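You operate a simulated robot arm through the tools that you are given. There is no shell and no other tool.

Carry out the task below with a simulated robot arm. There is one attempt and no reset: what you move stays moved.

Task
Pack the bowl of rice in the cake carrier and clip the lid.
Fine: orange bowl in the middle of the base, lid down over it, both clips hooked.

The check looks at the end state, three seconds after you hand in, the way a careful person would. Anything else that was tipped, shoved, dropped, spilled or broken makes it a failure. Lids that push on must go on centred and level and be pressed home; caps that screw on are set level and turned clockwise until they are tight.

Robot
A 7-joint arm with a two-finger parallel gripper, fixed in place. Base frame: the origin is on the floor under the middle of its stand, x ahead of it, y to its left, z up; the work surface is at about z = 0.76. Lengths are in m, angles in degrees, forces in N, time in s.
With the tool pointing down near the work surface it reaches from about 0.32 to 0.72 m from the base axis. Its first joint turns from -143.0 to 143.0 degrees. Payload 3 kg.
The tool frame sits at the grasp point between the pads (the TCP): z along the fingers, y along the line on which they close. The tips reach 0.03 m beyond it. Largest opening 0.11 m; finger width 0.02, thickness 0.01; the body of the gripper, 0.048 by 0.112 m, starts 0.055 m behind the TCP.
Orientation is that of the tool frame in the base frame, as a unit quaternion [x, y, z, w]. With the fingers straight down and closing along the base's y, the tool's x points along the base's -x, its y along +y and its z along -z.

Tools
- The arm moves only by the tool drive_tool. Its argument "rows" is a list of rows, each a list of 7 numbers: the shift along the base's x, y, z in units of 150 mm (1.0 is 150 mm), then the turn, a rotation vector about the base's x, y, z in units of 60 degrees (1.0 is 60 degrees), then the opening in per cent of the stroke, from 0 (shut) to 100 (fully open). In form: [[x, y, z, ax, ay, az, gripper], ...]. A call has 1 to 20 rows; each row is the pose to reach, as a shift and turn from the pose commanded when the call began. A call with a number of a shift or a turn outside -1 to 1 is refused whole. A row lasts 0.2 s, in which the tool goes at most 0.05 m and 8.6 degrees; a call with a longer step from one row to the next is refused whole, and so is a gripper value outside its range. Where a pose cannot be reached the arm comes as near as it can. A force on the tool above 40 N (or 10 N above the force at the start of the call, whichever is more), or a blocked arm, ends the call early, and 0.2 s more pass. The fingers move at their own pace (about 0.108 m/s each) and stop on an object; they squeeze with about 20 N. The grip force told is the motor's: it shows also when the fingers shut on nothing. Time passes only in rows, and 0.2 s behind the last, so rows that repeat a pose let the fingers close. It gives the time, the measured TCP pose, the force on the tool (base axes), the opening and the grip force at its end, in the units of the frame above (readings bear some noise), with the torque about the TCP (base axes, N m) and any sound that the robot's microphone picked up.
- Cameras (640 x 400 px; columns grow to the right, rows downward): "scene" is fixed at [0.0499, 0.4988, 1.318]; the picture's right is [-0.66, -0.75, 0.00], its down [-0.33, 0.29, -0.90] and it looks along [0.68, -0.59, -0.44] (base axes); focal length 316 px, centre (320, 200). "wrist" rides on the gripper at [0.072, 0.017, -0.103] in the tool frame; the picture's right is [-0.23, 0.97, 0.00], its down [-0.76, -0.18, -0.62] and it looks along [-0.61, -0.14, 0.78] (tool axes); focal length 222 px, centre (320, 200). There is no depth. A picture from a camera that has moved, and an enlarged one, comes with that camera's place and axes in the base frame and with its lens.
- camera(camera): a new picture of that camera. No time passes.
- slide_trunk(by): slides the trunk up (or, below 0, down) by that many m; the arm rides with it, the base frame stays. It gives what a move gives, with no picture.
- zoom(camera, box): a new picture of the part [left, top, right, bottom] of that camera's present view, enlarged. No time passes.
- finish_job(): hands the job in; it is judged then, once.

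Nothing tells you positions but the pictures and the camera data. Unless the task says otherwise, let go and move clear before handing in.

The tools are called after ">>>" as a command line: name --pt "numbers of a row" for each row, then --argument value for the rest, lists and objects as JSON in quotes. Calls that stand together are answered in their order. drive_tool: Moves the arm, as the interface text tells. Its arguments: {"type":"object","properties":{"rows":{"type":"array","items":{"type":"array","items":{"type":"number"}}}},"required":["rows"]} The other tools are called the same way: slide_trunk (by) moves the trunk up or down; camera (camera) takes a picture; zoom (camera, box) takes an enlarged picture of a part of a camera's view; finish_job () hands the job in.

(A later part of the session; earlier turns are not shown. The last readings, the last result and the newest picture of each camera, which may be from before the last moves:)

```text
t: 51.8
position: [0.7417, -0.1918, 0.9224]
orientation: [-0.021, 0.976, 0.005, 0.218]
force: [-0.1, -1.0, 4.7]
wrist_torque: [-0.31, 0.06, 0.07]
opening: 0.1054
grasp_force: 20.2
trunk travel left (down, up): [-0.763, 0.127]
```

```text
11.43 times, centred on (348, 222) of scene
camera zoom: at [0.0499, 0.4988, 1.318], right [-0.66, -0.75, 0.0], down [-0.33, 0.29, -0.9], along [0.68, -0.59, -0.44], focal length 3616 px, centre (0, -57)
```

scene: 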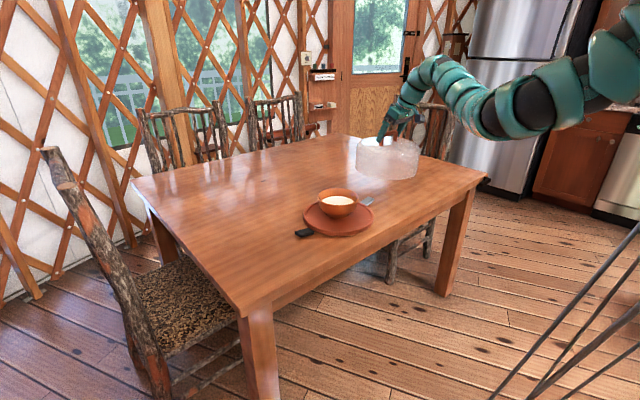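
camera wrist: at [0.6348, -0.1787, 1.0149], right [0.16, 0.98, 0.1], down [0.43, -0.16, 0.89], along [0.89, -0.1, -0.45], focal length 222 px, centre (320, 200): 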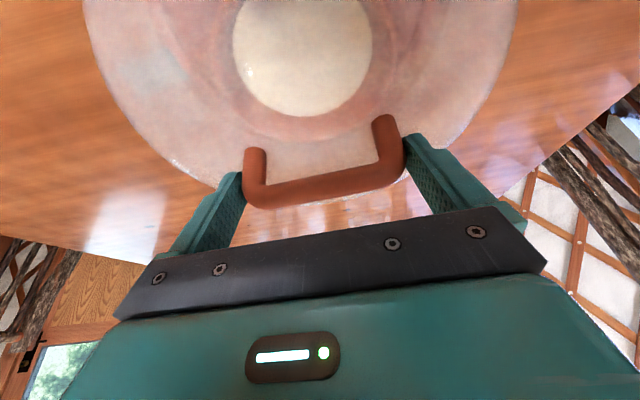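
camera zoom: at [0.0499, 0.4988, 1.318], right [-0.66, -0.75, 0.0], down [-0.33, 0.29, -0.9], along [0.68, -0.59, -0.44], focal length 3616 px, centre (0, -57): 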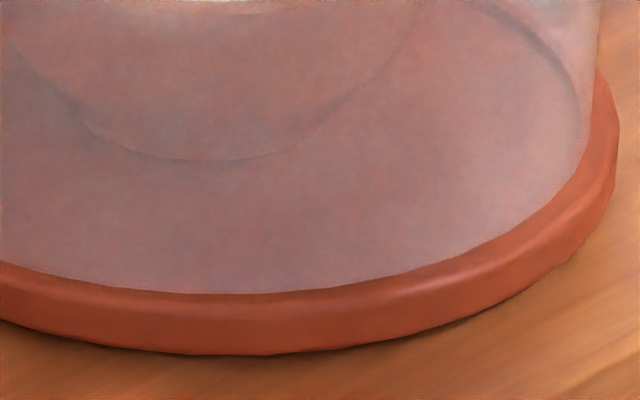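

First contact, at about 5 N upward and slightly toward the -y side. The lid looks centred on the ring. I'll press it down gradually and listen for it seating.

>>> drive_tool --pt "0 0 -0.005 0 0 0 60" --pt "0 0 -0.01 0 0 0 60" --pt "0 0 -0.01 0 0 0 60"

>>> zoom --camera "scene" --box '[300, 170, 380, 245]'

>>> camera --camera "wrist"

```text
t: 52.6
position: [0.7425, -0.1934, 0.9225]
orientation: [-0.021, 0.976, 0.004, 0.218]
force: [4.7, -1.5, 15.2]
wrist_torque: [0.0, -0.12, -0.09]
opening: 0.1055
grasp_force: 19.7
trunk travel left (down, up): [-0.763, 0.127]
```

```text
5.33 times, centred on (340, 208) of scene
camera zoom: at [0.0499, 0.4988, 1.318], right [-0.66, -0.75, 0.0], down [-0.33, 0.29, -0.9], along [0.68, -0.59, -0.44], focal length 1687 px, centre (213, 160)
```

zoom: 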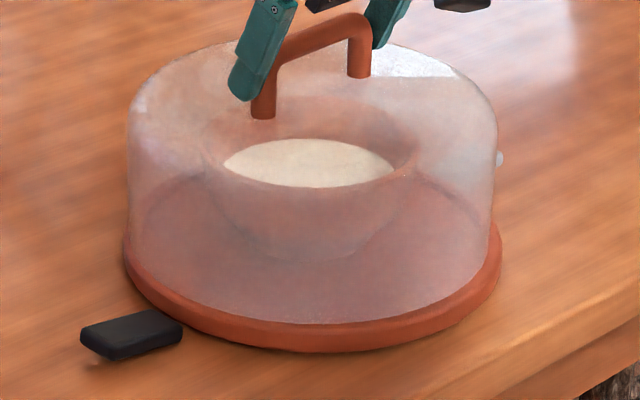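

```text
taken
camera wrist: at [0.6331, -0.1807, 0.9864], right [0.16, 0.98, 0.1], down [0.43, -0.16, 0.89], along [0.89, -0.1, -0.45], focal length 222 px, centre (320, 200)
```

wrist: 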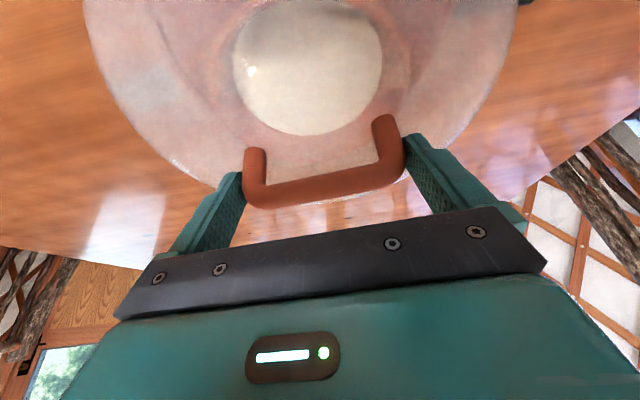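

The lid is on the ring at 15 N with no further travel. I'll press once more to confirm it's home.

>>> drive_tool --pt "0 0 -0.005 0 0 0 60" --pt "0 0 -0.01 0 0 0 60" --pt "0 0 -0.012 0 0 0 60"

```text
t: 53.4
position: [0.7427, -0.1924, 0.9205]
orientation: [-0.022, 0.976, 0.004, 0.217]
force: [3.9, -0.4, 17.2]
wrist_torque: [-0.04, -0.21, -0.1]
opening: 0.1056
grasp_force: 20.2
trunk travel left (down, up): [-0.763, 0.127]
```

Force rose only slightly. I'll check whether the lid moved or the fingers are sliding along the posts.

>>> zoom --camera "wrist" --box '[160, 40, 480, 240]'

>>> zoom --camera "scene" --box '[320, 205, 376, 240]'

>>> zoom --camera "scene" --box '[300, 140, 390, 240]'

```text
2.00 times, centred on (320, 140) of wrist
camera zoom: at [0.6328, -0.1808, 0.9847], right [0.16, 0.98, 0.1], down [0.43, -0.16, 0.89], along [0.89, -0.1, -0.45], focal length 444 px, centre (320, 320)
```

zoom: 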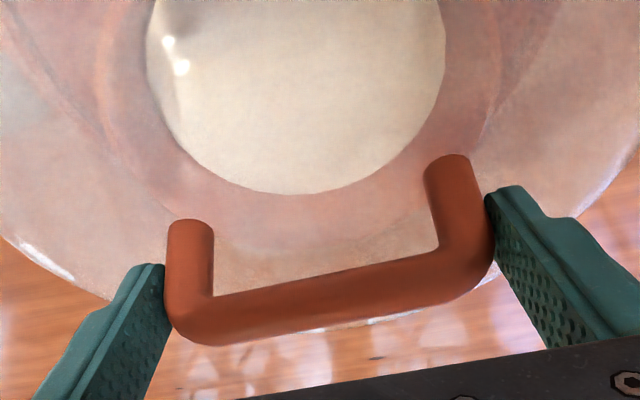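

```text
11.43 times, centred on (348, 222) of scene
camera zoom: at [0.0499, 0.4988, 1.318], right [-0.66, -0.75, 0.0], down [-0.33, 0.29, -0.9], along [0.68, -0.59, -0.44], focal length 3616 px, centre (0, -57)
```

zoom: 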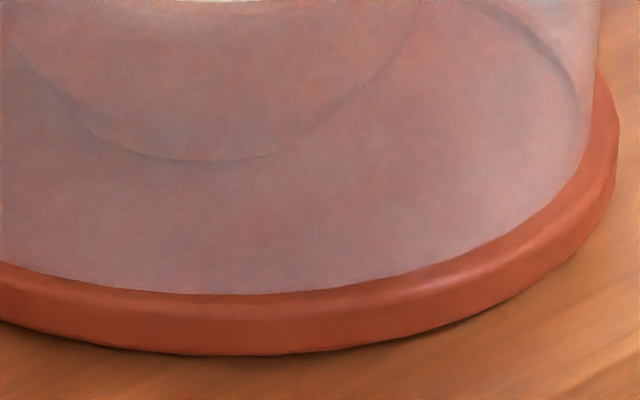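

```text
4.00 times, centred on (345, 190) of scene
camera zoom: at [0.0499, 0.4988, 1.318], right [-0.66, -0.75, 0.0], down [-0.33, 0.29, -0.9], along [0.68, -0.59, -0.44], focal length 1266 px, centre (220, 240)
```

zoom: 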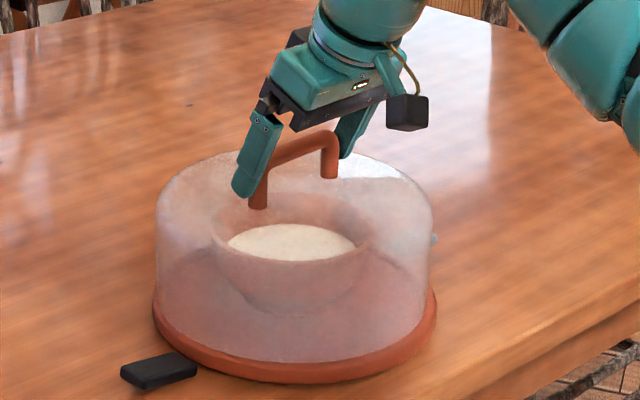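

The lid is seated; the fingers just slipped about 1.5 mm along the posts under load. I'll relieve the load and open, keeping the pose fixed.

>>> drive_tool --pt "0 0 0.006 0 0 0 60" --pt "0 0 0.01 0 0 0 60" --pt "0 0 0.01 0 0 0 60"

>>> drive_tool --pt "0 0 0 0 0 0 100" --pt "0 0 0 0 0 0 100" --pt "0 0 0 0 0 0 100"

>>> zoom --camera "wrist" --box '[160, 40, 480, 240]'

>>> zoom --camera "scene" --box '[300, 140, 390, 240]'

```text
t: 54.2
position: [0.7424, -0.192, 0.9224]
orientation: [-0.021, 0.976, 0.004, 0.217]
force: [4.1, 0.8, 10.1]
wrist_torque: [-0.01, -0.34, 0.13]
opening: 0.1059
grasp_force: 19.9
trunk travel left (down, up): [-0.763, 0.127]
```

```text
t: 55.0
position: [0.742, -0.1918, 0.92]
orientation: [-0.022, 0.976, 0.005, 0.216]
force: [0.3, 0.0, -0.1]
wrist_torque: [0.0, -0.01, -0.01]
opening: 0.1102
grasp_force: 0.1
trunk travel left (down, up): [-0.763, 0.127]
```

```text
2.00 times, centred on (320, 140) of wrist
camera zoom: at [0.6333, -0.1811, 0.9846], right [0.16, 0.98, 0.1], down [0.43, -0.16, 0.89], along [0.89, -0.1, -0.45], focal length 444 px, centre (320, 320)
```

zoom: 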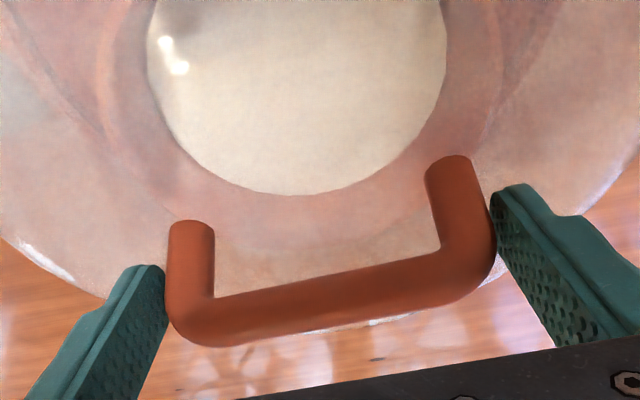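

```text
4.00 times, centred on (345, 190) of scene
camera zoom: at [0.0499, 0.4988, 1.318], right [-0.66, -0.75, 0.0], down [-0.33, 0.29, -0.9], along [0.68, -0.59, -0.44], focal length 1266 px, centre (220, 240)
```

zoom: 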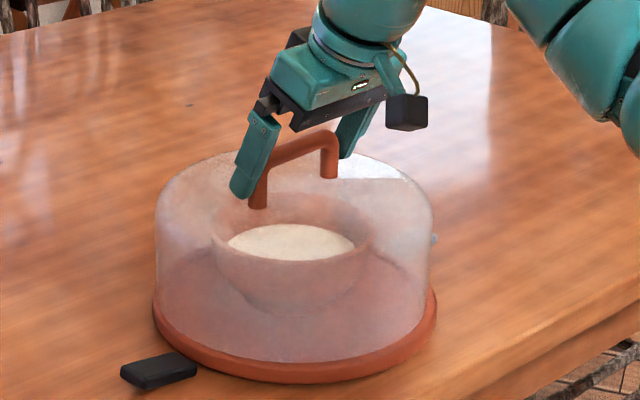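

I'm released with zero force, so I'll back out straight along the approach axis, slowly at first.

>>> drive_tool --pt "-0.02 -0.001 0.043 0 0 0 100" --pt "-0.045 -0.002 0.097 0 0 0 100" --pt "-0.08 -0.0035 0.17 0 0 0 100" --pt "-0.13 -0.0055 0.28 0 0 0 100" --pt "-0.2 -0.0085 0.43 0 0 0 100"

>>> camera --camera "wrist"

>>> zoom --camera "scene" --box '[300, 150, 390, 245]'

```text
t: 56.2
position: [0.7126, -0.1939, 0.9865]
orientation: [-0.021, 0.976, 0.005, 0.217]
force: [0.2, -0.1, 0.4]
wrist_torque: [0.0, -0.01, 0.01]
opening: 0.1099
grasp_force: 0.0
trunk travel left (down, up): [-0.763, 0.127]
```

```text
taken
camera wrist: at [0.6035, -0.1831, 1.0499], right [0.16, 0.98, 0.1], down [0.43, -0.16, 0.89], along [0.89, -0.1, -0.45], focal length 222 px, centre (320, 200)
```

wrist: 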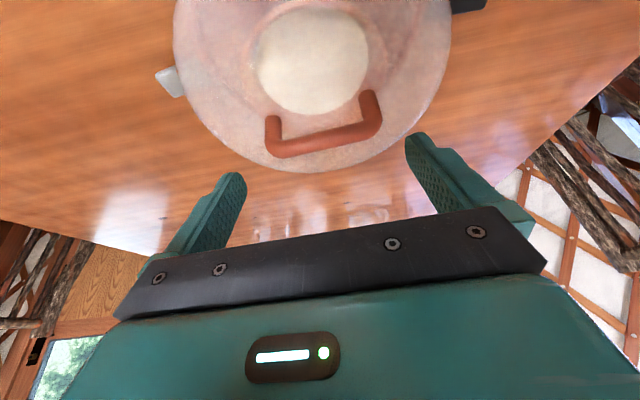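

```text
4.21 times, centred on (345, 198) of scene
camera zoom: at [0.0499, 0.4988, 1.318], right [-0.66, -0.75, 0.0], down [-0.33, 0.29, -0.9], along [0.68, -0.59, -0.44], focal length 1332 px, centre (215, 210)
```

zoom: 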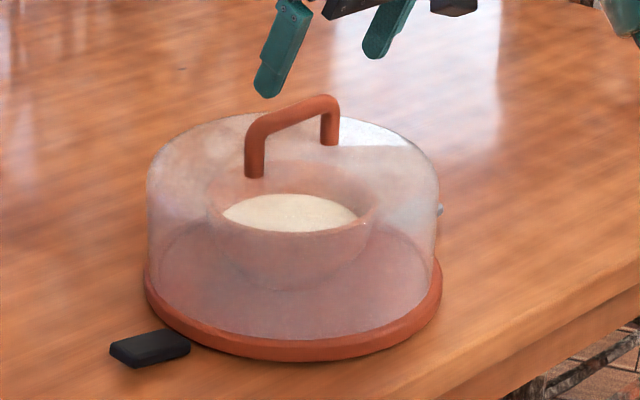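

The lid sits level and centred on the base. I'll straighten the tool, close the fingers and press down on the middle of the handle to make sure it's home.

>>> drive_tool --pt "0 0 0.08 -0.005 0.12 0 60" --pt "0.07 0.005 0.08 -0.01 0.24 0 20" --pt "0.14 0.01 0.05 -0.015 0.36 0 0" --pt "0.213 0.013 0.0 -0.0175 0.4166 0 0" --pt "0.213 0.013 0.0 -0.0175 0.4166 0 0"

>>> camera --camera "wrist"

>>> zoom --camera "scene" --box '[300, 110, 400, 245]'

```text
t: 57.4
position: [0.7435, -0.1921, 0.9848]
orientation: [-0.022, 1.0, 0.0, -0.001]
force: [1.0, 0.5, 0.2]
wrist_torque: [-0.01, -0.01, -0.02]
opening: 0.0
grasp_force: 19.8
trunk travel left (down, up): [-0.763, 0.127]
```

```text
taken
camera wrist: at [0.6718, -0.178, 1.0897], right [0.18, 0.98, 0.0], down [0.77, -0.14, 0.62], along [0.61, -0.12, -0.78], focal length 222 px, centre (320, 200)
```

wrist: 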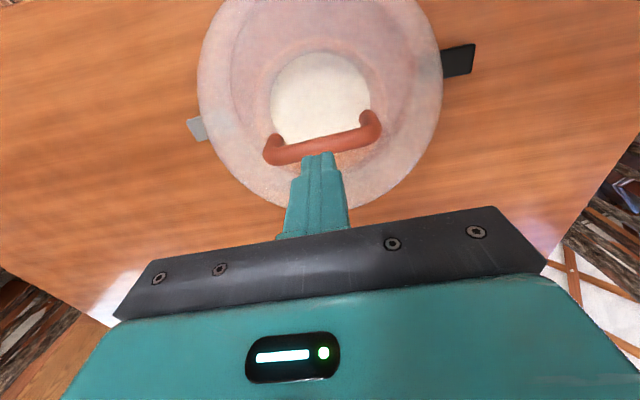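

```text
2.96 times, centred on (350, 178) of scene
camera zoom: at [0.0499, 0.4988, 1.318], right [-0.66, -0.75, 0.0], down [-0.33, 0.29, -0.9], along [0.68, -0.59, -0.44], focal length 937 px, centre (231, 267)
```

zoom: 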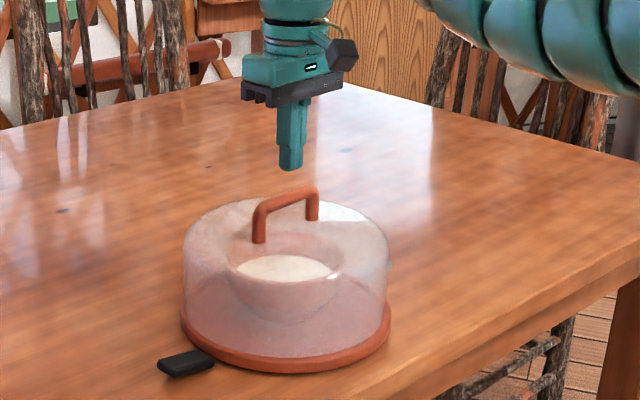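

The closed tips are right above the handle bar. I'm going down to contact and then pressing.

>>> drive_tool --pt "0 0 -0.06 0 0 0 0" --pt "0 0 -0.12 0 0 0 0" --pt "0 0 -0.155 0 0 0 0" --pt "0 0 -0.17 0 0 0 0" --pt "0 0 -0.18 0 0 0 0" --pt "0 0 -0.18 0 0 0 0"

>>> drive_tool --pt "0 0 -0.008 0 0 0 0" --pt "0 0 -0.016 0 0 0 0" --pt "0 0 -0.016 0 0 0 0"

>>> zoom --camera "wrist" --box '[200, 60, 460, 240]'

```text
t: 58.8
position: [0.7452, -0.1907, 0.9588]
orientation: [-0.022, 1.0, 0.0, 0.0]
force: [-0.3, -0.4, 0.0]
wrist_torque: [0.0, 0.03, 0.04]
opening: 0.0
grasp_force: 20.0
trunk travel left (down, up): [-0.763, 0.127]
```

```text
t: 59.6
position: [0.7441, -0.191, 0.9564]
orientation: [-0.022, 1.0, 0.001, 0.0]
force: [0.1, -0.4, 2.6]
wrist_torque: [0.01, 0.0, 0.02]
opening: 0.0
grasp_force: 20.2
trunk travel left (down, up): [-0.763, 0.127]
```

```text
2.22 times, centred on (330, 150) of wrist
camera zoom: at [0.6724, -0.1783, 1.0604], right [0.18, 0.98, 0.0], down [0.77, -0.14, 0.62], along [0.61, -0.11, -0.78], focal length 494 px, centre (298, 311)
```

zoom: 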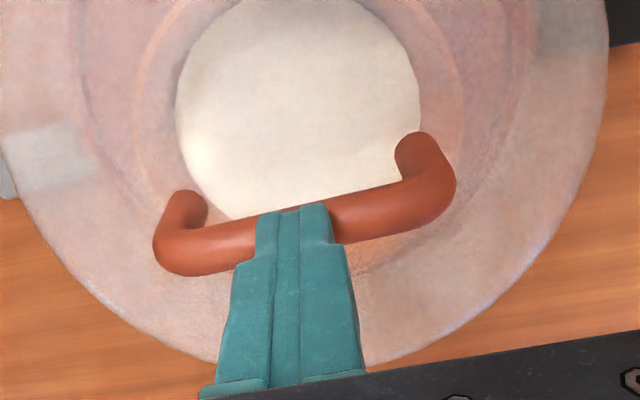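

Contact is on the middle of the bar. I'll press with increasing force.

>>> drive_tool --pt "0 0 -0.007 0 0 0 0" --pt "0 0 -0.013 0 0 0 0" --pt "0 0 -0.02 0 0 0 0" --pt "0 0 -0.02 0 0 0 0"

>>> drive_tool --pt "0 0 -0.005 0 0 0 0" --pt "0 0 -0.01 0 0 0 0" --pt "0 0 -0.01 0 0 0 0"

```text
t: 60.6
position: [0.7441, -0.1909, 0.9559]
orientation: [-0.022, 1.0, 0.0, 0.003]
force: [2.1, -0.3, 29.8]
wrist_torque: [0.02, -0.18, -0.03]
opening: 0.0001
grasp_force: 20.3
trunk travel left (down, up): [-0.763, 0.127]
```

```text
t: 61.2
position: [0.7455, -0.1915, 0.9556]
orientation: [-0.022, 1.0, 0.0, 0.005]
force: [-0.3, 1.0, 16.1]
wrist_torque: [0.03, -0.05, 0.05]
opening: 0.0
grasp_force: 20.1
trunk travel left (down, up): [-0.763, 0.127]
stopped in row 2: the force on the tool passed its limit at 41 N (the readings are from after the stop); the commanded pose is now the measured one
```

I pressed to the 41 N limit with no further travel, so the lid is fully home. Next are the clips, starting with the black one on the +y side. I'll lift, yaw -90° so the camera stays outside the lid, and move over to the +y side.

>>> drive_tool --pt "0 0 0.15 0 0 0 0" --pt "0 0.1 0.4 0 0 -0.1 0" --pt "0 0.3 0.5 0 0 -0.23 30" --pt "0 0.5 0.5 0 0 -0.36 60" --pt "0 0.7 0.5 0 0 -0.5 60" --pt "0 0.9 0.5 0 0 -0.63 60" --pt "0 1.0 0.5 0 0 -0.76 60" --pt "0 1.0 0.5 0 0 -0.88 60" --pt "0 1.0 0.5 0 0 -1.0 60"

>>> drive_tool --pt "0 0.1 0 0 0 -0.13 60" --pt "0 0.2 0 0 0 -0.26 60" --pt "0 0.3 0 0 0 -0.39 60" --pt "0 0.4 0 0 0 -0.5 60" --pt "0 0.4 0 0 0 -0.5 60"

>>> camera --camera "wrist"

>>> camera --camera "scene"

```text
t: 63.2
position: [0.747, -0.0412, 1.0292]
orientation: [0.483, 0.876, 0.0, 0.001]
force: [1.2, -0.2, -0.8]
wrist_torque: [0.02, -0.03, 0.01]
opening: 0.066
grasp_force: 0.1
trunk travel left (down, up): [-0.763, 0.127]
```

```text
t: 64.4
position: [0.7462, 0.0178, 1.0271]
orientation: [0.692, 0.722, -0.002, 0.002]
force: [0.0, 0.5, -0.1]
wrist_torque: [-0.01, 0.0, 0.06]
opening: 0.0659
grasp_force: 0.0
trunk travel left (down, up): [-0.763, 0.127]
```

```text
taken
camera wrist: at [0.7611, 0.0904, 1.1309], right [0.98, -0.19, 0.0], down [-0.15, -0.77, 0.63], along [-0.12, -0.62, -0.78], focal length 222 px, centre (320, 200)
```

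wrist: 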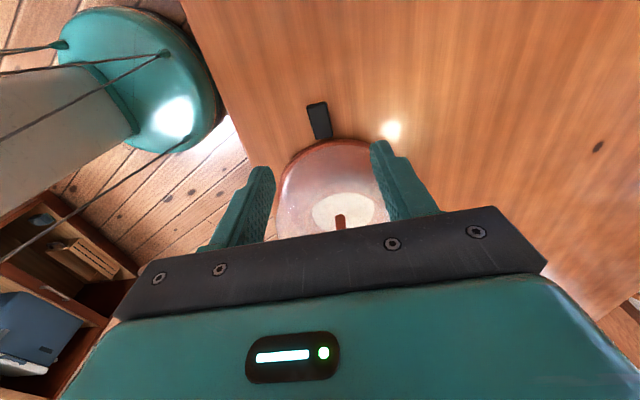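

```text
taken
```

scene: 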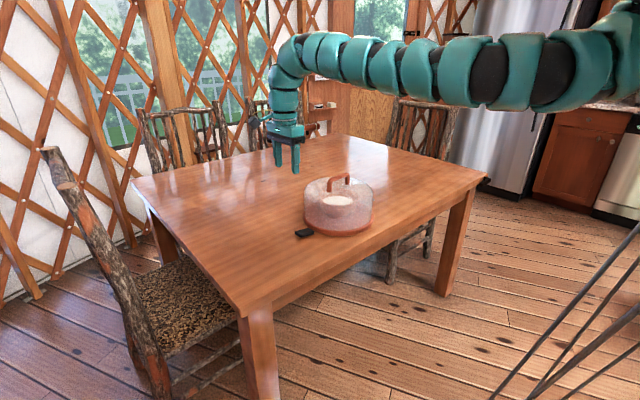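

The yaw matches the clip direction. I'll lower the trunk for near-table reach and zoom in on the black clip.

>>> slide_trunk --by -0.1

>>> camera --camera "wrist"

>>> zoom --camera "wrist" --box '[240, 60, 420, 220]'

```text
t: 65.8
position: [0.7454, 0.0172, 0.927]
orientation: [0.691, 0.723, -0.001, 0.001]
force: [0.1, -0.9, -0.7]
wrist_torque: [0.01, -0.03, 0.01]
opening: 0.0661
grasp_force: 0.0
trunk travel left (down, up): [-0.663, 0.227]
```

```text
taken
camera wrist: at [0.761, 0.0906, 1.0313], right [0.98, -0.18, 0.0], down [-0.14, -0.77, 0.63], along [-0.12, -0.62, -0.78], focal length 222 px, centre (320, 200)
```

wrist: 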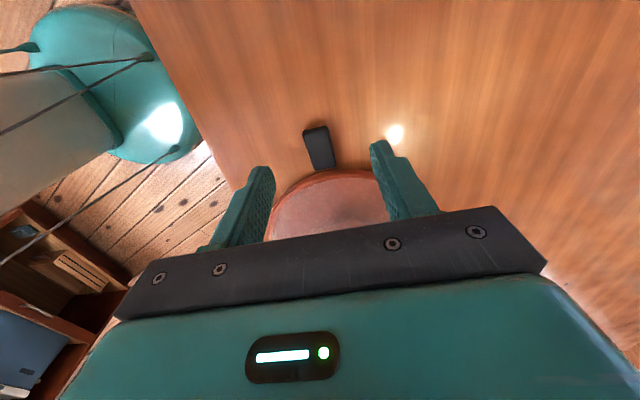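

```text
2.50 times, centred on (330, 140) of wrist
camera zoom: at [0.761, 0.0906, 1.0313], right [0.98, -0.18, 0.0], down [-0.14, -0.77, 0.63], along [-0.12, -0.62, -0.78], focal length 555 px, centre (295, 350)
```

zoom: 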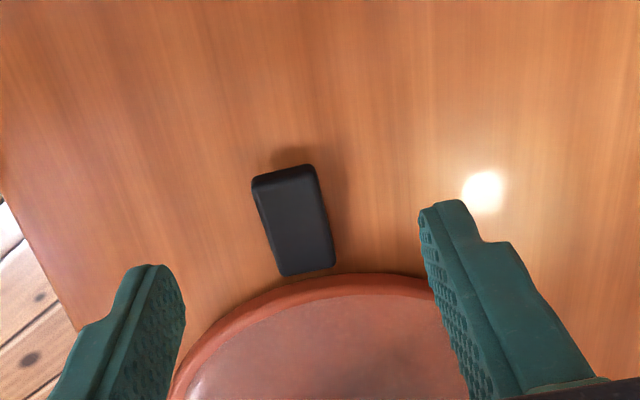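

The clip's outer end is at y≈-0.005, its width is about 0.03 centred at x≈0.737, and the hinge is near y≈-0.066. I'll tilt 15° away from the lid and hover over its outer end.

>>> drive_tool --pt "-0.02 0.05 -0.1 -0.08 0 0 50" --pt "-0.05 0.0 -0.25 -0.17 0 0 45" --pt "-0.067 -0.05 -0.4 -0.25 0 0 45" --pt "-0.067 -0.083 -0.482 -0.25 0 0 45" --pt "-0.067 -0.083 -0.482 -0.25 0 0 45"

>>> camera --camera "wrist"

>>> zoom --camera "scene" --box '[270, 160, 380, 250]'

```text
t: 67.0
position: [0.7381, 0.0046, 0.8548]
orientation: [0.686, 0.715, -0.096, 0.092]
force: [0.4, -0.3, 0.0]
wrist_torque: [0.02, 0.03, 0.0]
opening: 0.0497
grasp_force: 0.1
trunk travel left (down, up): [-0.663, 0.227]
```

```text
taken
camera wrist: at [0.752, 0.1023, 0.9357], right [0.98, -0.18, 0.05], down [-0.14, -0.58, 0.8], along [-0.12, -0.8, -0.59], focal length 222 px, centre (320, 200)
```

wrist: 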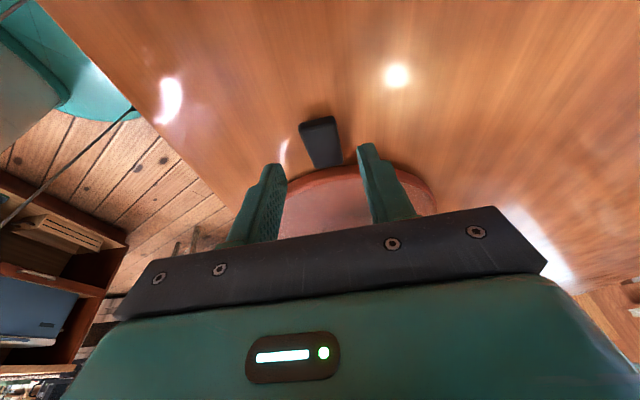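

```text
4.44 times, centred on (325, 205) of scene
camera zoom: at [0.0499, 0.4988, 1.318], right [-0.66, -0.75, 0.0], down [-0.33, 0.29, -0.9], along [0.68, -0.59, -0.44], focal length 1406 px, centre (298, 178)
```

zoom: 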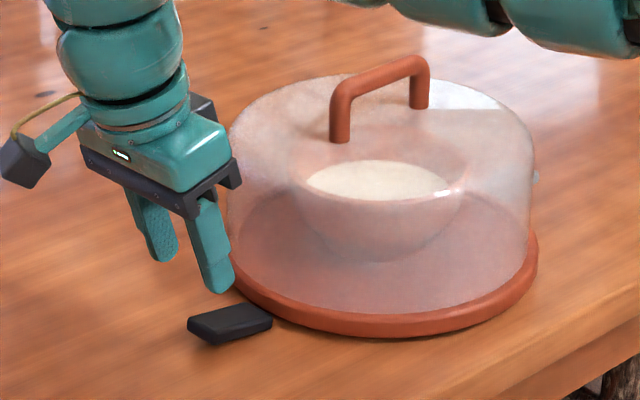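

The fingers straddle the clip's line. I'm descending along the tool axis.

>>> drive_tool --pt "-0.003 -0.026 -0.1 0 0 0 45" --pt "-0.005 -0.052 -0.2 0 0 0 45" --pt "-0.005 -0.073 -0.28 0 0 0 45" --pt "-0.005 -0.073 -0.28 0 0 0 45"

>>> zoom --camera "wrist" --box '[220, 70, 420, 230]'

>>> zoom --camera "scene" --box '[280, 180, 350, 245]'

```text
t: 68.0
position: [0.7368, -0.0051, 0.8121]
orientation: [0.685, 0.716, -0.095, 0.093]
force: [0.3, 1.1, 0.7]
wrist_torque: [0.02, 0.02, 0.02]
opening: 0.0494
grasp_force: 0.0
trunk travel left (down, up): [-0.663, 0.227]
```

```text
2.50 times, centred on (320, 150) of wrist
camera zoom: at [0.7509, 0.0914, 0.8937], right [0.98, -0.18, 0.05], down [-0.14, -0.58, 0.8], along [-0.12, -0.8, -0.59], focal length 555 px, centre (320, 325)
```

zoom: 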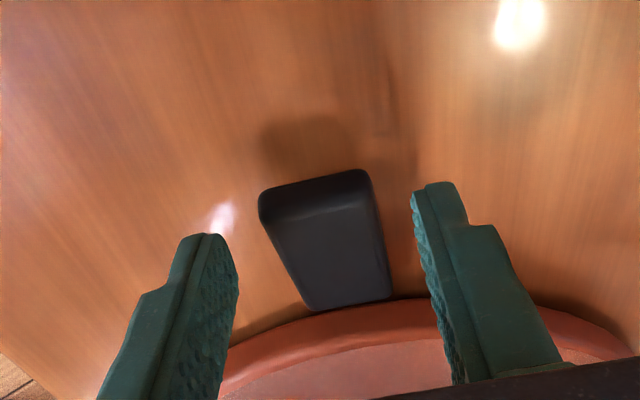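

```text
6.15 times, centred on (315, 212) of scene
camera zoom: at [0.0499, 0.4988, 1.318], right [-0.66, -0.75, 0.0], down [-0.33, 0.29, -0.9], along [0.68, -0.59, -0.44], focal length 1947 px, centre (351, 123)
```

zoom: 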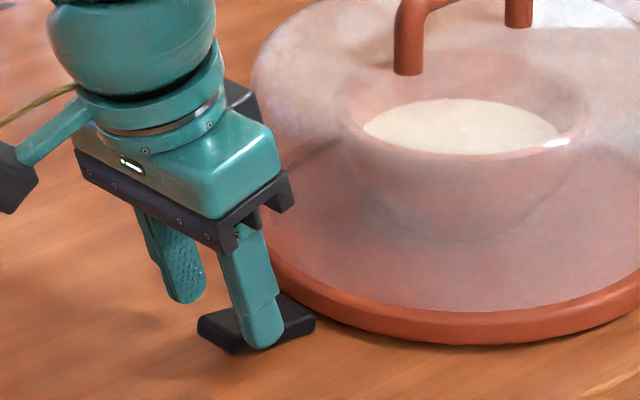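

The fingers are on either side of the clip. I'll make the final descent and close.

>>> drive_tool --pt "0 -0.013 -0.05 0 0 0 45" --pt "0 -0.026 -0.095 0 0 0 45" --pt "0 -0.026 -0.095 0 0 0 45"

>>> drive_tool --pt "0 0 0 0 0 0 30" --pt "0 0 0 0 0 0 15" --pt "0 0 0 0 0 0 0" --pt "0 0 0 0 0 0 0"

>>> zoom --camera "wrist" --box '[220, 70, 420, 230]'

>>> zoom --camera "scene" --box '[280, 180, 350, 245]'

```text
t: 68.8
position: [0.7372, -0.0092, 0.7988]
orientation: [0.685, 0.716, -0.096, 0.092]
force: [-0.1, 0.8, 0.8]
wrist_torque: [0.01, 0.02, -0.01]
opening: 0.0495
grasp_force: 0.2
trunk travel left (down, up): [-0.663, 0.227]
```

```text
t: 69.8
position: [0.7367, -0.0096, 0.7989]
orientation: [0.685, 0.716, -0.097, 0.091]
force: [1.2, -1.6, -0.2]
wrist_torque: [0.01, -0.13, 0.33]
opening: 0.0316
grasp_force: 20.3
trunk travel left (down, up): [-0.663, 0.227]
```

```text
2.50 times, centred on (320, 150) of wrist
camera zoom: at [0.7512, 0.0873, 0.8798], right [0.98, -0.18, 0.05], down [-0.14, -0.58, 0.8], along [-0.12, -0.8, -0.59], focal length 555 px, centre (320, 325)
```

zoom: 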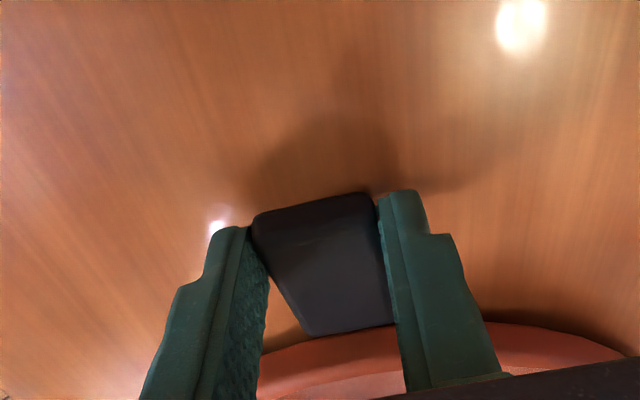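

```text
6.15 times, centred on (315, 212) of scene
camera zoom: at [0.0499, 0.4988, 1.318], right [-0.66, -0.75, 0.0], down [-0.33, 0.29, -0.9], along [0.68, -0.59, -0.44], focal length 1947 px, centre (351, 123)
```

zoom: 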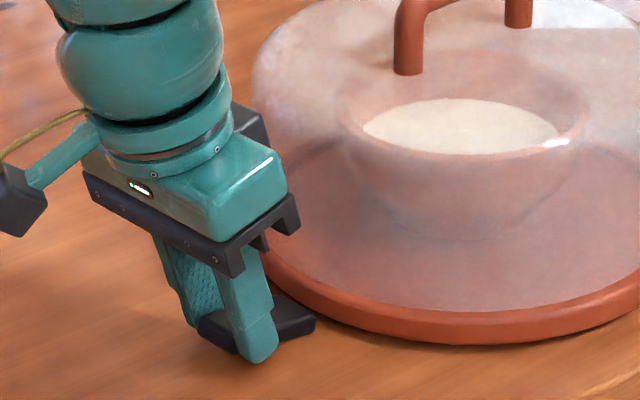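

The clip is gripped at a 0.0316 m opening. I'll start swinging it up in a small arc about the hinge and watch the forces.

>>> drive_tool --pt "0 -0.001 0.029 0 0 0 0" --pt "0 -0.005 0.058 0 0 0 0" --pt "0 -0.011 0.086 0 0 0 0" --pt "0 -0.011 0.086 0 0 0 0"

>>> zoom --camera "wrist" --box '[220, 70, 420, 230]'

>>> zoom --camera "scene" --box '[280, 180, 350, 245]'

```text
t: 70.8
position: [0.737, -0.0107, 0.8118]
orientation: [0.685, 0.716, -0.095, 0.092]
force: [0.5, 0.7, -7.4]
wrist_torque: [0.5, -0.09, 0.33]
opening: 0.0318
grasp_force: 20.1
trunk travel left (down, up): [-0.663, 0.227]
```

```text
2.50 times, centred on (320, 150) of wrist
camera zoom: at [0.7514, 0.0866, 0.8927], right [0.98, -0.18, 0.05], down [-0.14, -0.58, 0.8], along [-0.12, -0.8, -0.59], focal length 555 px, centre (320, 325)
```

zoom: 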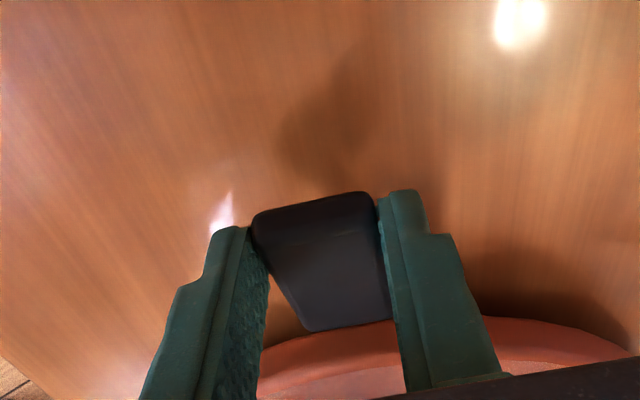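

```text
6.15 times, centred on (315, 212) of scene
camera zoom: at [0.0499, 0.4988, 1.318], right [-0.66, -0.75, 0.0], down [-0.33, 0.29, -0.9], along [0.68, -0.59, -0.44], focal length 1947 px, centre (351, 123)
```

zoom: 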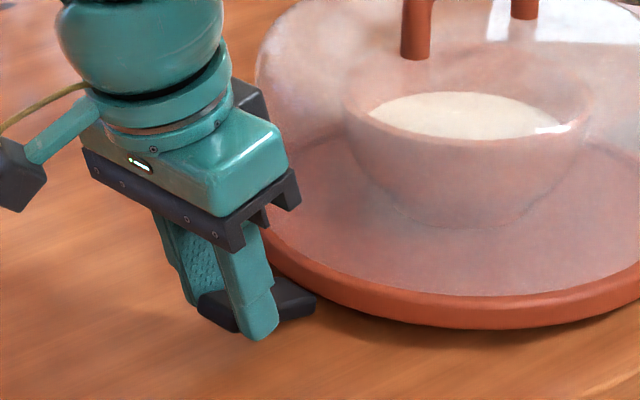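

The grip is holding the clip's angle rigid, so the whole base is being levered up on this side instead of the clip rotating. I'm lowering it straight back down.

>>> drive_tool --pt "0 0.006 -0.029 0 0 0 0" --pt "0 0.01 -0.058 0 0 0 0" --pt "0 0.011 -0.086 0 0 0 0" --pt "0 0.011 -0.086 0 0 0 0"

>>> zoom --camera "scene" --box '[280, 160, 390, 245]'

```text
t: 71.8
position: [0.7373, -0.0104, 0.8012]
orientation: [0.686, 0.715, -0.095, 0.092]
force: [1.8, 0.0, 5.9]
wrist_torque: [-0.31, -0.04, 0.27]
opening: 0.0315
grasp_force: 20.3
trunk travel left (down, up): [-0.663, 0.227]
```

```text
4.71 times, centred on (335, 202) of scene
camera zoom: at [0.0499, 0.4988, 1.318], right [-0.66, -0.75, 0.0], down [-0.33, 0.29, -0.9], along [0.68, -0.59, -0.44], focal length 1489 px, centre (249, 188)
```

zoom: 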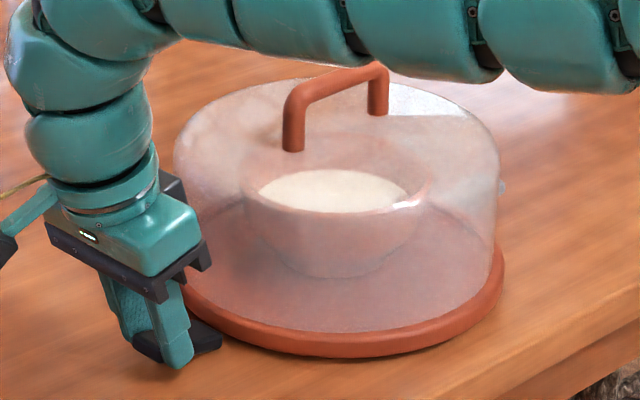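

The base is back on the table and the lid is still centred. I'll release the clip and back off to plan a swing that rotates the tool together with the clip.

>>> drive_tool --pt "0 0 0 0 0 0 30" --pt "0 0 0 0 0 0 45" --pt "0 0 0 0 0 0 45"

>>> drive_tool --pt "0 0.03 0.1 0 0 0 45" --pt "0 0.08 0.3 0 0 0 45" --pt "0 0.2 0.5 0 0 0 45" --pt "0 0.4 0.6 0 0 0 45"

>>> camera --camera "scene"

>>> zoom --camera "scene" --box '[290, 165, 390, 245]'

>>> zoom --camera "wrist" --box '[200, 60, 440, 230]'

```text
t: 72.5
position: [0.7361, -0.0092, 0.799]
orientation: [0.686, 0.716, -0.096, 0.092]
force: [-0.4, -0.5, 0.2]
wrist_torque: [-0.01, 0.0, -0.04]
opening: 0.0492
grasp_force: 0.1
trunk travel left (down, up): [-0.663, 0.227]
```

```text
t: 73.5
position: [0.7343, 0.0507, 0.8878]
orientation: [0.686, 0.716, -0.097, 0.091]
force: [0.3, 0.3, 0.4]
wrist_torque: [-0.01, 0.01, 0.01]
opening: 0.0494
grasp_force: 0.1
trunk travel left (down, up): [-0.663, 0.227]
```

```text
taken
```

scene: 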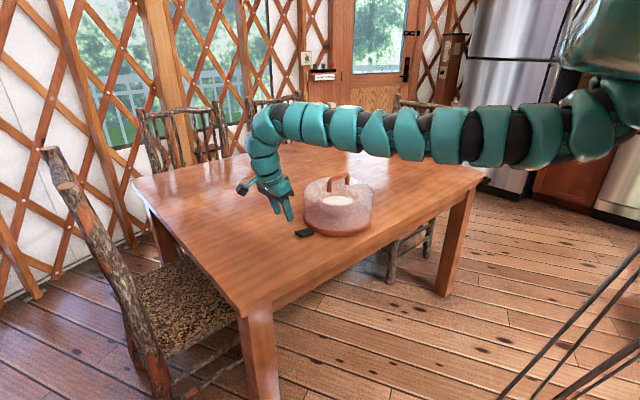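

```text
5.00 times, centred on (340, 205) of scene
camera zoom: at [0.0499, 0.4988, 1.318], right [-0.66, -0.75, 0.0], down [-0.33, 0.29, -0.9], along [0.68, -0.59, -0.44], focal length 1582 px, centre (220, 175)
```

zoom: 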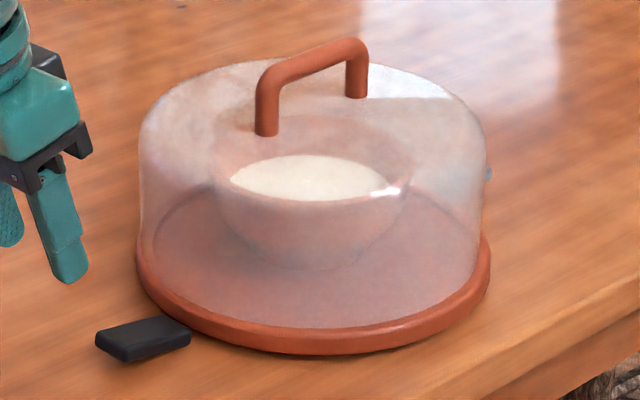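

```text
2.35 times, centred on (320, 145) of wrist
camera zoom: at [0.7491, 0.1488, 0.9698], right [0.98, -0.18, 0.05], down [-0.14, -0.58, 0.8], along [-0.12, -0.8, -0.59], focal length 523 px, centre (320, 329)
```

zoom: 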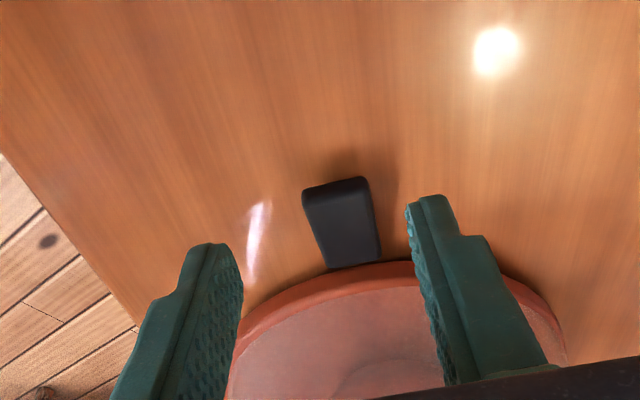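

Everything is still in place. I'll tilt to 45°, still approaching from outside, so I can grip the clip and turn the tool with it as it swings.

>>> drive_tool --pt "0.005 0.1 0.05 -0.13 0 0 45" --pt "0.01 0.1 0.0 -0.26 0 0 45" --pt "0.013 0.05 -0.15 -0.39 0 0 45" --pt "0.013 0.0 -0.28 -0.5 0 0 45" --pt "0.013 -0.04 -0.363 -0.5 0 0 45" --pt "0.013 -0.04 -0.363 -0.5 0 0 45"

>>> camera --camera "wrist"

>>> zoom --camera "scene" --box '[240, 160, 390, 260]'

```text
t: 75.0
position: [0.6551, 0.0292, 0.8488]
orientation: [0.638, 0.667, -0.278, 0.267]
force: [0.2, -0.6, 0.1]
wrist_torque: [0.0, -0.01, 0.03]
opening: 0.0494
grasp_force: 0.0
out of reach, approached as far as the arm can: row 1, 2, 3, 4, 5, 6
trunk travel left (down, up): [-0.663, 0.227]
```

```text
taken
camera wrist: at [0.6696, 0.153, 0.8706], right [0.98, -0.13, 0.13], down [-0.15, -0.1, 0.98], along [-0.11, -0.99, -0.11], focal length 222 px, centre (320, 200)
```

wrist: 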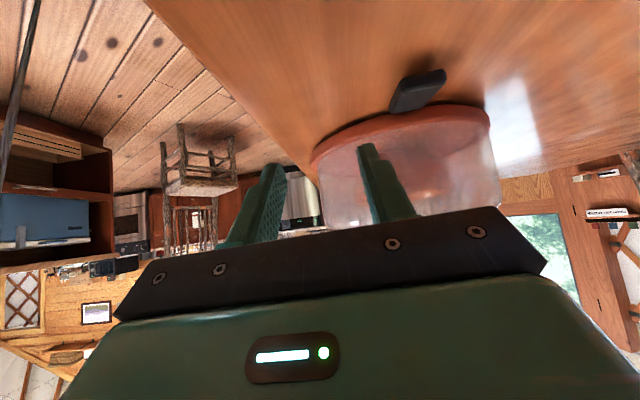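

```text
4.00 times, centred on (315, 210) of scene
camera zoom: at [0.0499, 0.4988, 1.318], right [-0.66, -0.75, 0.0], down [-0.33, 0.29, -0.9], along [0.68, -0.59, -0.44], focal length 1266 px, centre (340, 160)
```

zoom: 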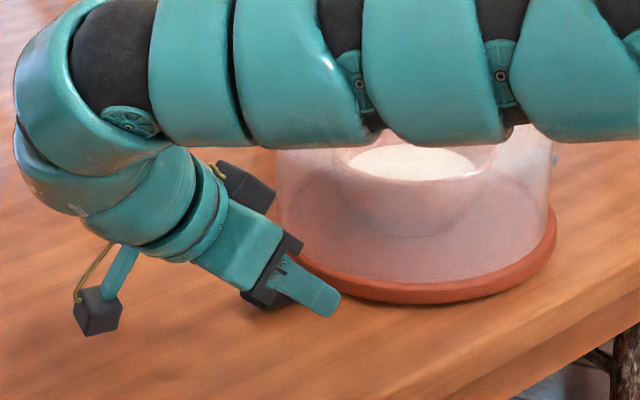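

The arm can't reach a 45° side tilt at that x, so it pulled in to x≈0.655 without touching anything. I'll go back to the 15° tilt hovering outside the clip.

>>> drive_tool --pt "0.05 0.1 0.1 0.13 0 0 45" --pt "0.2 0.2 0.2 0.26 0 0 45" --pt "0.35 0.2 0.25 0.39 0 0 45" --pt "0.5 0.15 0.25 0.5 0 0 45" --pt "0.545 0.1 0.2 0.5 0 0 45" --pt "0.545 0.1 0.2 0.5 0 0 45"

>>> camera --camera "wrist"

```text
t: 76.3
position: [0.7374, 0.0434, 0.8793]
orientation: [0.686, 0.716, -0.095, 0.091]
force: [-0.5, 0.5, 0.9]
wrist_torque: [0.04, 0.0, 0.02]
opening: 0.0495
grasp_force: 0.1
trunk travel left (down, up): [-0.663, 0.227]
```

```text
taken
camera wrist: at [0.7513, 0.1408, 0.9609], right [0.98, -0.18, 0.05], down [-0.15, -0.58, 0.8], along [-0.12, -0.8, -0.59], focal length 222 px, centre (320, 200)
```

wrist: 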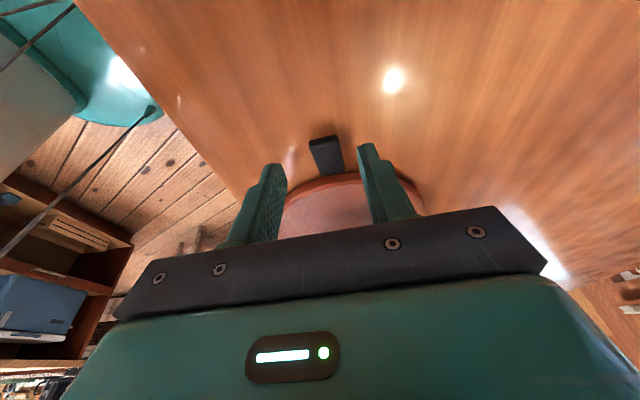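

I'm back at the hover. The shoulder seems to sit high, so lowering the trunk should extend reach for tilted poses. I'll raise the tool, lower the trunk, then retry the tilt well clear of the clip.

>>> drive_tool --pt "0 0.1 0.2 0 0 0 45" --pt "0 0.2 0.4 0 0 0 45" --pt "0 0.3 0.6 0 0 0 45" --pt "0 0.3 0.6 0 0 0 45"

>>> slide_trunk --by -0.1

>>> drive_tool --pt "0 0.05 0 -0.13 0 0 45" --pt "0 0.1 0 -0.26 0 0 45" --pt "0 0.15 0 -0.38 0 0 45" --pt "0 0.2 0 -0.5 0 0 45" --pt "0 0.2 0 -0.5 0 0 45"

>>> camera --camera "scene"

```text
t: 77.3
position: [0.7299, 0.0773, 0.9475]
orientation: [0.686, 0.716, -0.096, 0.092]
force: [-0.1, 0.5, -0.3]
wrist_torque: [-0.02, 0.02, -0.01]
opening: 0.0498
grasp_force: 0.1
out of reach, approached as far as the arm can: row 2, 3, 4
trunk travel left (down, up): [-0.663, 0.227]
```

```text
t: 78.7
position: [0.7306, 0.0769, 0.8478]
orientation: [0.685, 0.716, -0.096, 0.092]
force: [-0.1, 0.3, -0.8]
wrist_torque: [0.01, 0.04, 0.01]
opening: 0.0492
grasp_force: 0.1
trunk travel left (down, up): [-0.563, 0.327]
```

```text
t: 79.9
position: [0.6785, 0.0933, 0.8408]
orientation: [0.669, 0.698, -0.184, 0.177]
force: [-0.5, -0.5, -0.3]
wrist_torque: [0.02, 0.01, -0.02]
opening: 0.0493
grasp_force: 0.0
out of reach, approached as far as the arm can: row 1, 2, 3, 4, 5
trunk travel left (down, up): [-0.563, 0.327]
```

```text
taken
```

scene: 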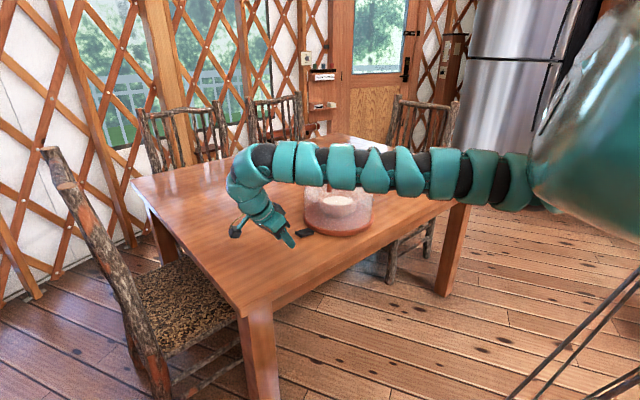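

That's no better for side tilt. A different approach is to pinch the clip very lightly by setting the opening just at its width, so it can pivot freely between the pads. I'll return to the 15° hover at the previous trunk height.

>>> slide_trunk --by 0.1

>>> drive_tool --pt "0.08 0 0 0.06 0 0 45" --pt "0.2 -0.1 -0.1 0.13 0 0 45" --pt "0.3 -0.25 -0.25 0.2 0 0 45" --pt "0.39 -0.4 -0.4 0.243 0 0 45" --pt "0.39 -0.5 -0.55 0.243 0 0 45" --pt "0.39 -0.5 -0.55 0.243 0 0 45"

>>> zoom --camera "wrist" --box '[220, 70, 420, 230]'

```text
t: 81.2
position: [0.6793, 0.093, 0.9396]
orientation: [0.668, 0.699, -0.184, 0.176]
force: [-0.3, 0.3, 0.2]
wrist_torque: [-0.01, -0.02, 0.0]
opening: 0.0493
grasp_force: 0.0
trunk travel left (down, up): [-0.663, 0.227]
```

```text
t: 82.6
position: [0.7383, 0.0182, 0.8591]
orientation: [0.685, 0.716, -0.094, 0.092]
force: [0.1, 0.0, -0.3]
wrist_torque: [0.0, 0.0, 0.02]
opening: 0.0495
grasp_force: 0.0
trunk travel left (down, up): [-0.663, 0.227]
```

```text
2.50 times, centred on (320, 150) of wrist
camera zoom: at [0.7525, 0.1156, 0.9406], right [0.98, -0.18, 0.05], down [-0.14, -0.58, 0.8], along [-0.12, -0.79, -0.6], focal length 555 px, centre (320, 325)
```

zoom: 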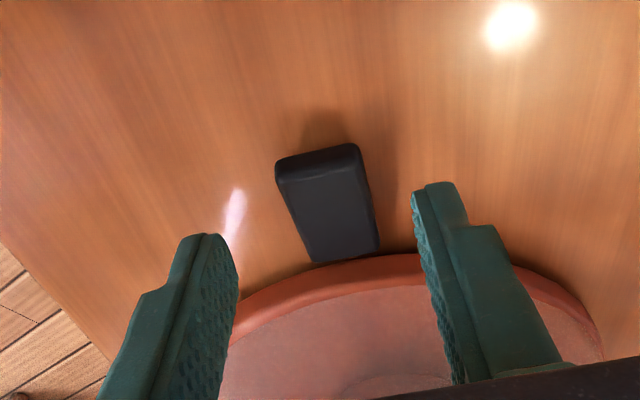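

I'm descending to the clip's outer end, then closing in fine steps to find a light pinch.

>>> drive_tool --pt "-0.005 -0.07 -0.1 0 0 0 45" --pt "-0.01 -0.11 -0.22 0 0 0 45" --pt "-0.01 -0.14 -0.32 0 0 0 40" --pt "-0.01 -0.165 -0.408 0 0 0 35" --pt "-0.01 -0.165 -0.408 0 0 0 32"

>>> drive_tool --pt "0 0 0 0 0 0 30" --pt "0 0 0 0 0 0 29" --pt "0 0 0 0 0 0 29"

>>> drive_tool --pt "0 0 0 0 0 0 28.5" --pt "0 0 0 0 0 0 28.5"

>>> drive_tool --pt "0 0 0 0 0 0 28.2" --pt "0 0 0 0 0 0 28.2"

>>> zoom --camera "wrist" --box '[220, 70, 420, 230]'

```text
t: 83.8
position: [0.7362, -0.0073, 0.7955]
orientation: [0.686, 0.716, -0.095, 0.091]
force: [-0.7, -0.7, -0.4]
wrist_torque: [0.01, -0.01, 0.0]
opening: 0.0354
grasp_force: 0.1
trunk travel left (down, up): [-0.663, 0.227]
```

```text
t: 84.6
position: [0.735, -0.0079, 0.796]
orientation: [0.686, 0.716, -0.095, 0.09]
force: [2.1, -0.3, -0.4]
wrist_torque: [-0.01, -0.05, 0.04]
opening: 0.0331
grasp_force: 0.6
trunk travel left (down, up): [-0.663, 0.227]
```

```text
t: 85.2
position: [0.7339, -0.007, 0.7967]
orientation: [0.685, 0.716, -0.095, 0.09]
force: [3.0, -0.2, 0.9]
wrist_torque: [-0.03, -0.08, 0.05]
opening: 0.0323
grasp_force: 1.1
trunk travel left (down, up): [-0.663, 0.227]
```

```text
t: 85.8
position: [0.7344, -0.0066, 0.797]
orientation: [0.685, 0.716, -0.094, 0.09]
force: [0.8, -0.5, 1.4]
wrist_torque: [-0.04, -0.04, 0.01]
opening: 0.0323
grasp_force: 0.3
trunk travel left (down, up): [-0.663, 0.227]
```

```text
2.50 times, centred on (320, 150) of wrist
camera zoom: at [0.7493, 0.0896, 0.8778], right [0.98, -0.18, 0.05], down [-0.14, -0.58, 0.8], along [-0.12, -0.79, -0.6], focal length 555 px, centre (320, 325)
```

zoom: 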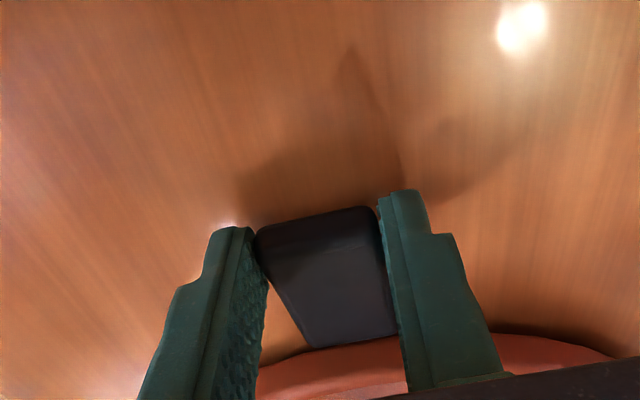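

The grip force is graded, so a light pinch works. I'll tighten it slightly.

>>> drive_tool --pt "0 0 0 0 0 0 27.5" --pt "0 0 0 0 0 0 27.5"

>>> drive_tool --pt "0 0 0 0 0 0 26.5" --pt "0 0 0 0 0 0 26.5"

```text
t: 86.4
position: [0.7354, -0.0076, 0.7959]
orientation: [0.686, 0.716, -0.095, 0.09]
force: [2.1, -0.8, 0.1]
wrist_torque: [-0.03, -0.08, 0.4]
opening: 0.0318
grasp_force: 20.2
trunk travel left (down, up): [-0.663, 0.227]
```

```text
t: 87.0
position: [0.7352, -0.007, 0.7964]
orientation: [0.685, 0.716, -0.094, 0.091]
force: [1.8, -0.6, 0.7]
wrist_torque: [0.03, -0.13, 0.35]
opening: 0.0318
grasp_force: 20.6
trunk travel left (down, up): [-0.663, 0.227]
```

The force jumps to 20 N once both pads block. I'll ease back and approach from the open side in finer steps.

>>> drive_tool --pt "0 0 0 0 0 0 29" --pt "0 0 0 0 0 0 28.2" --pt "0 0 0 0 0 0 28.0" --pt "0 0 0 0 0 0 28.0"

>>> drive_tool --pt "0 0 0 0 0 0 27.85" --pt "0 0 0 0 0 0 27.85"

>>> drive_tool --pt "0 0 0 0 0 0 27.75" --pt "0 0 0 0 0 0 27.75"

```text
t: 88.0
position: [0.7353, -0.0066, 0.7968]
orientation: [0.686, 0.716, -0.094, 0.09]
force: [1.0, -1.4, 0.2]
wrist_torque: [0.03, -0.04, 0.15]
opening: 0.0322
grasp_force: 9.6
trunk travel left (down, up): [-0.663, 0.227]
```

```text
t: 88.6
position: [0.7365, -0.0071, 0.797]
orientation: [0.685, 0.717, -0.094, 0.09]
force: [0.5, 0.4, 1.0]
wrist_torque: [0.05, -0.01, 0.08]
opening: 0.0323
grasp_force: 1.5
trunk travel left (down, up): [-0.663, 0.227]
```

```text
t: 89.2
position: [0.7344, -0.0068, 0.7957]
orientation: [0.686, 0.715, -0.094, 0.09]
force: [0.7, 0.5, -0.2]
wrist_torque: [-0.01, -0.05, 0.21]
opening: 0.032
grasp_force: 20.0
trunk travel left (down, up): [-0.663, 0.227]
```

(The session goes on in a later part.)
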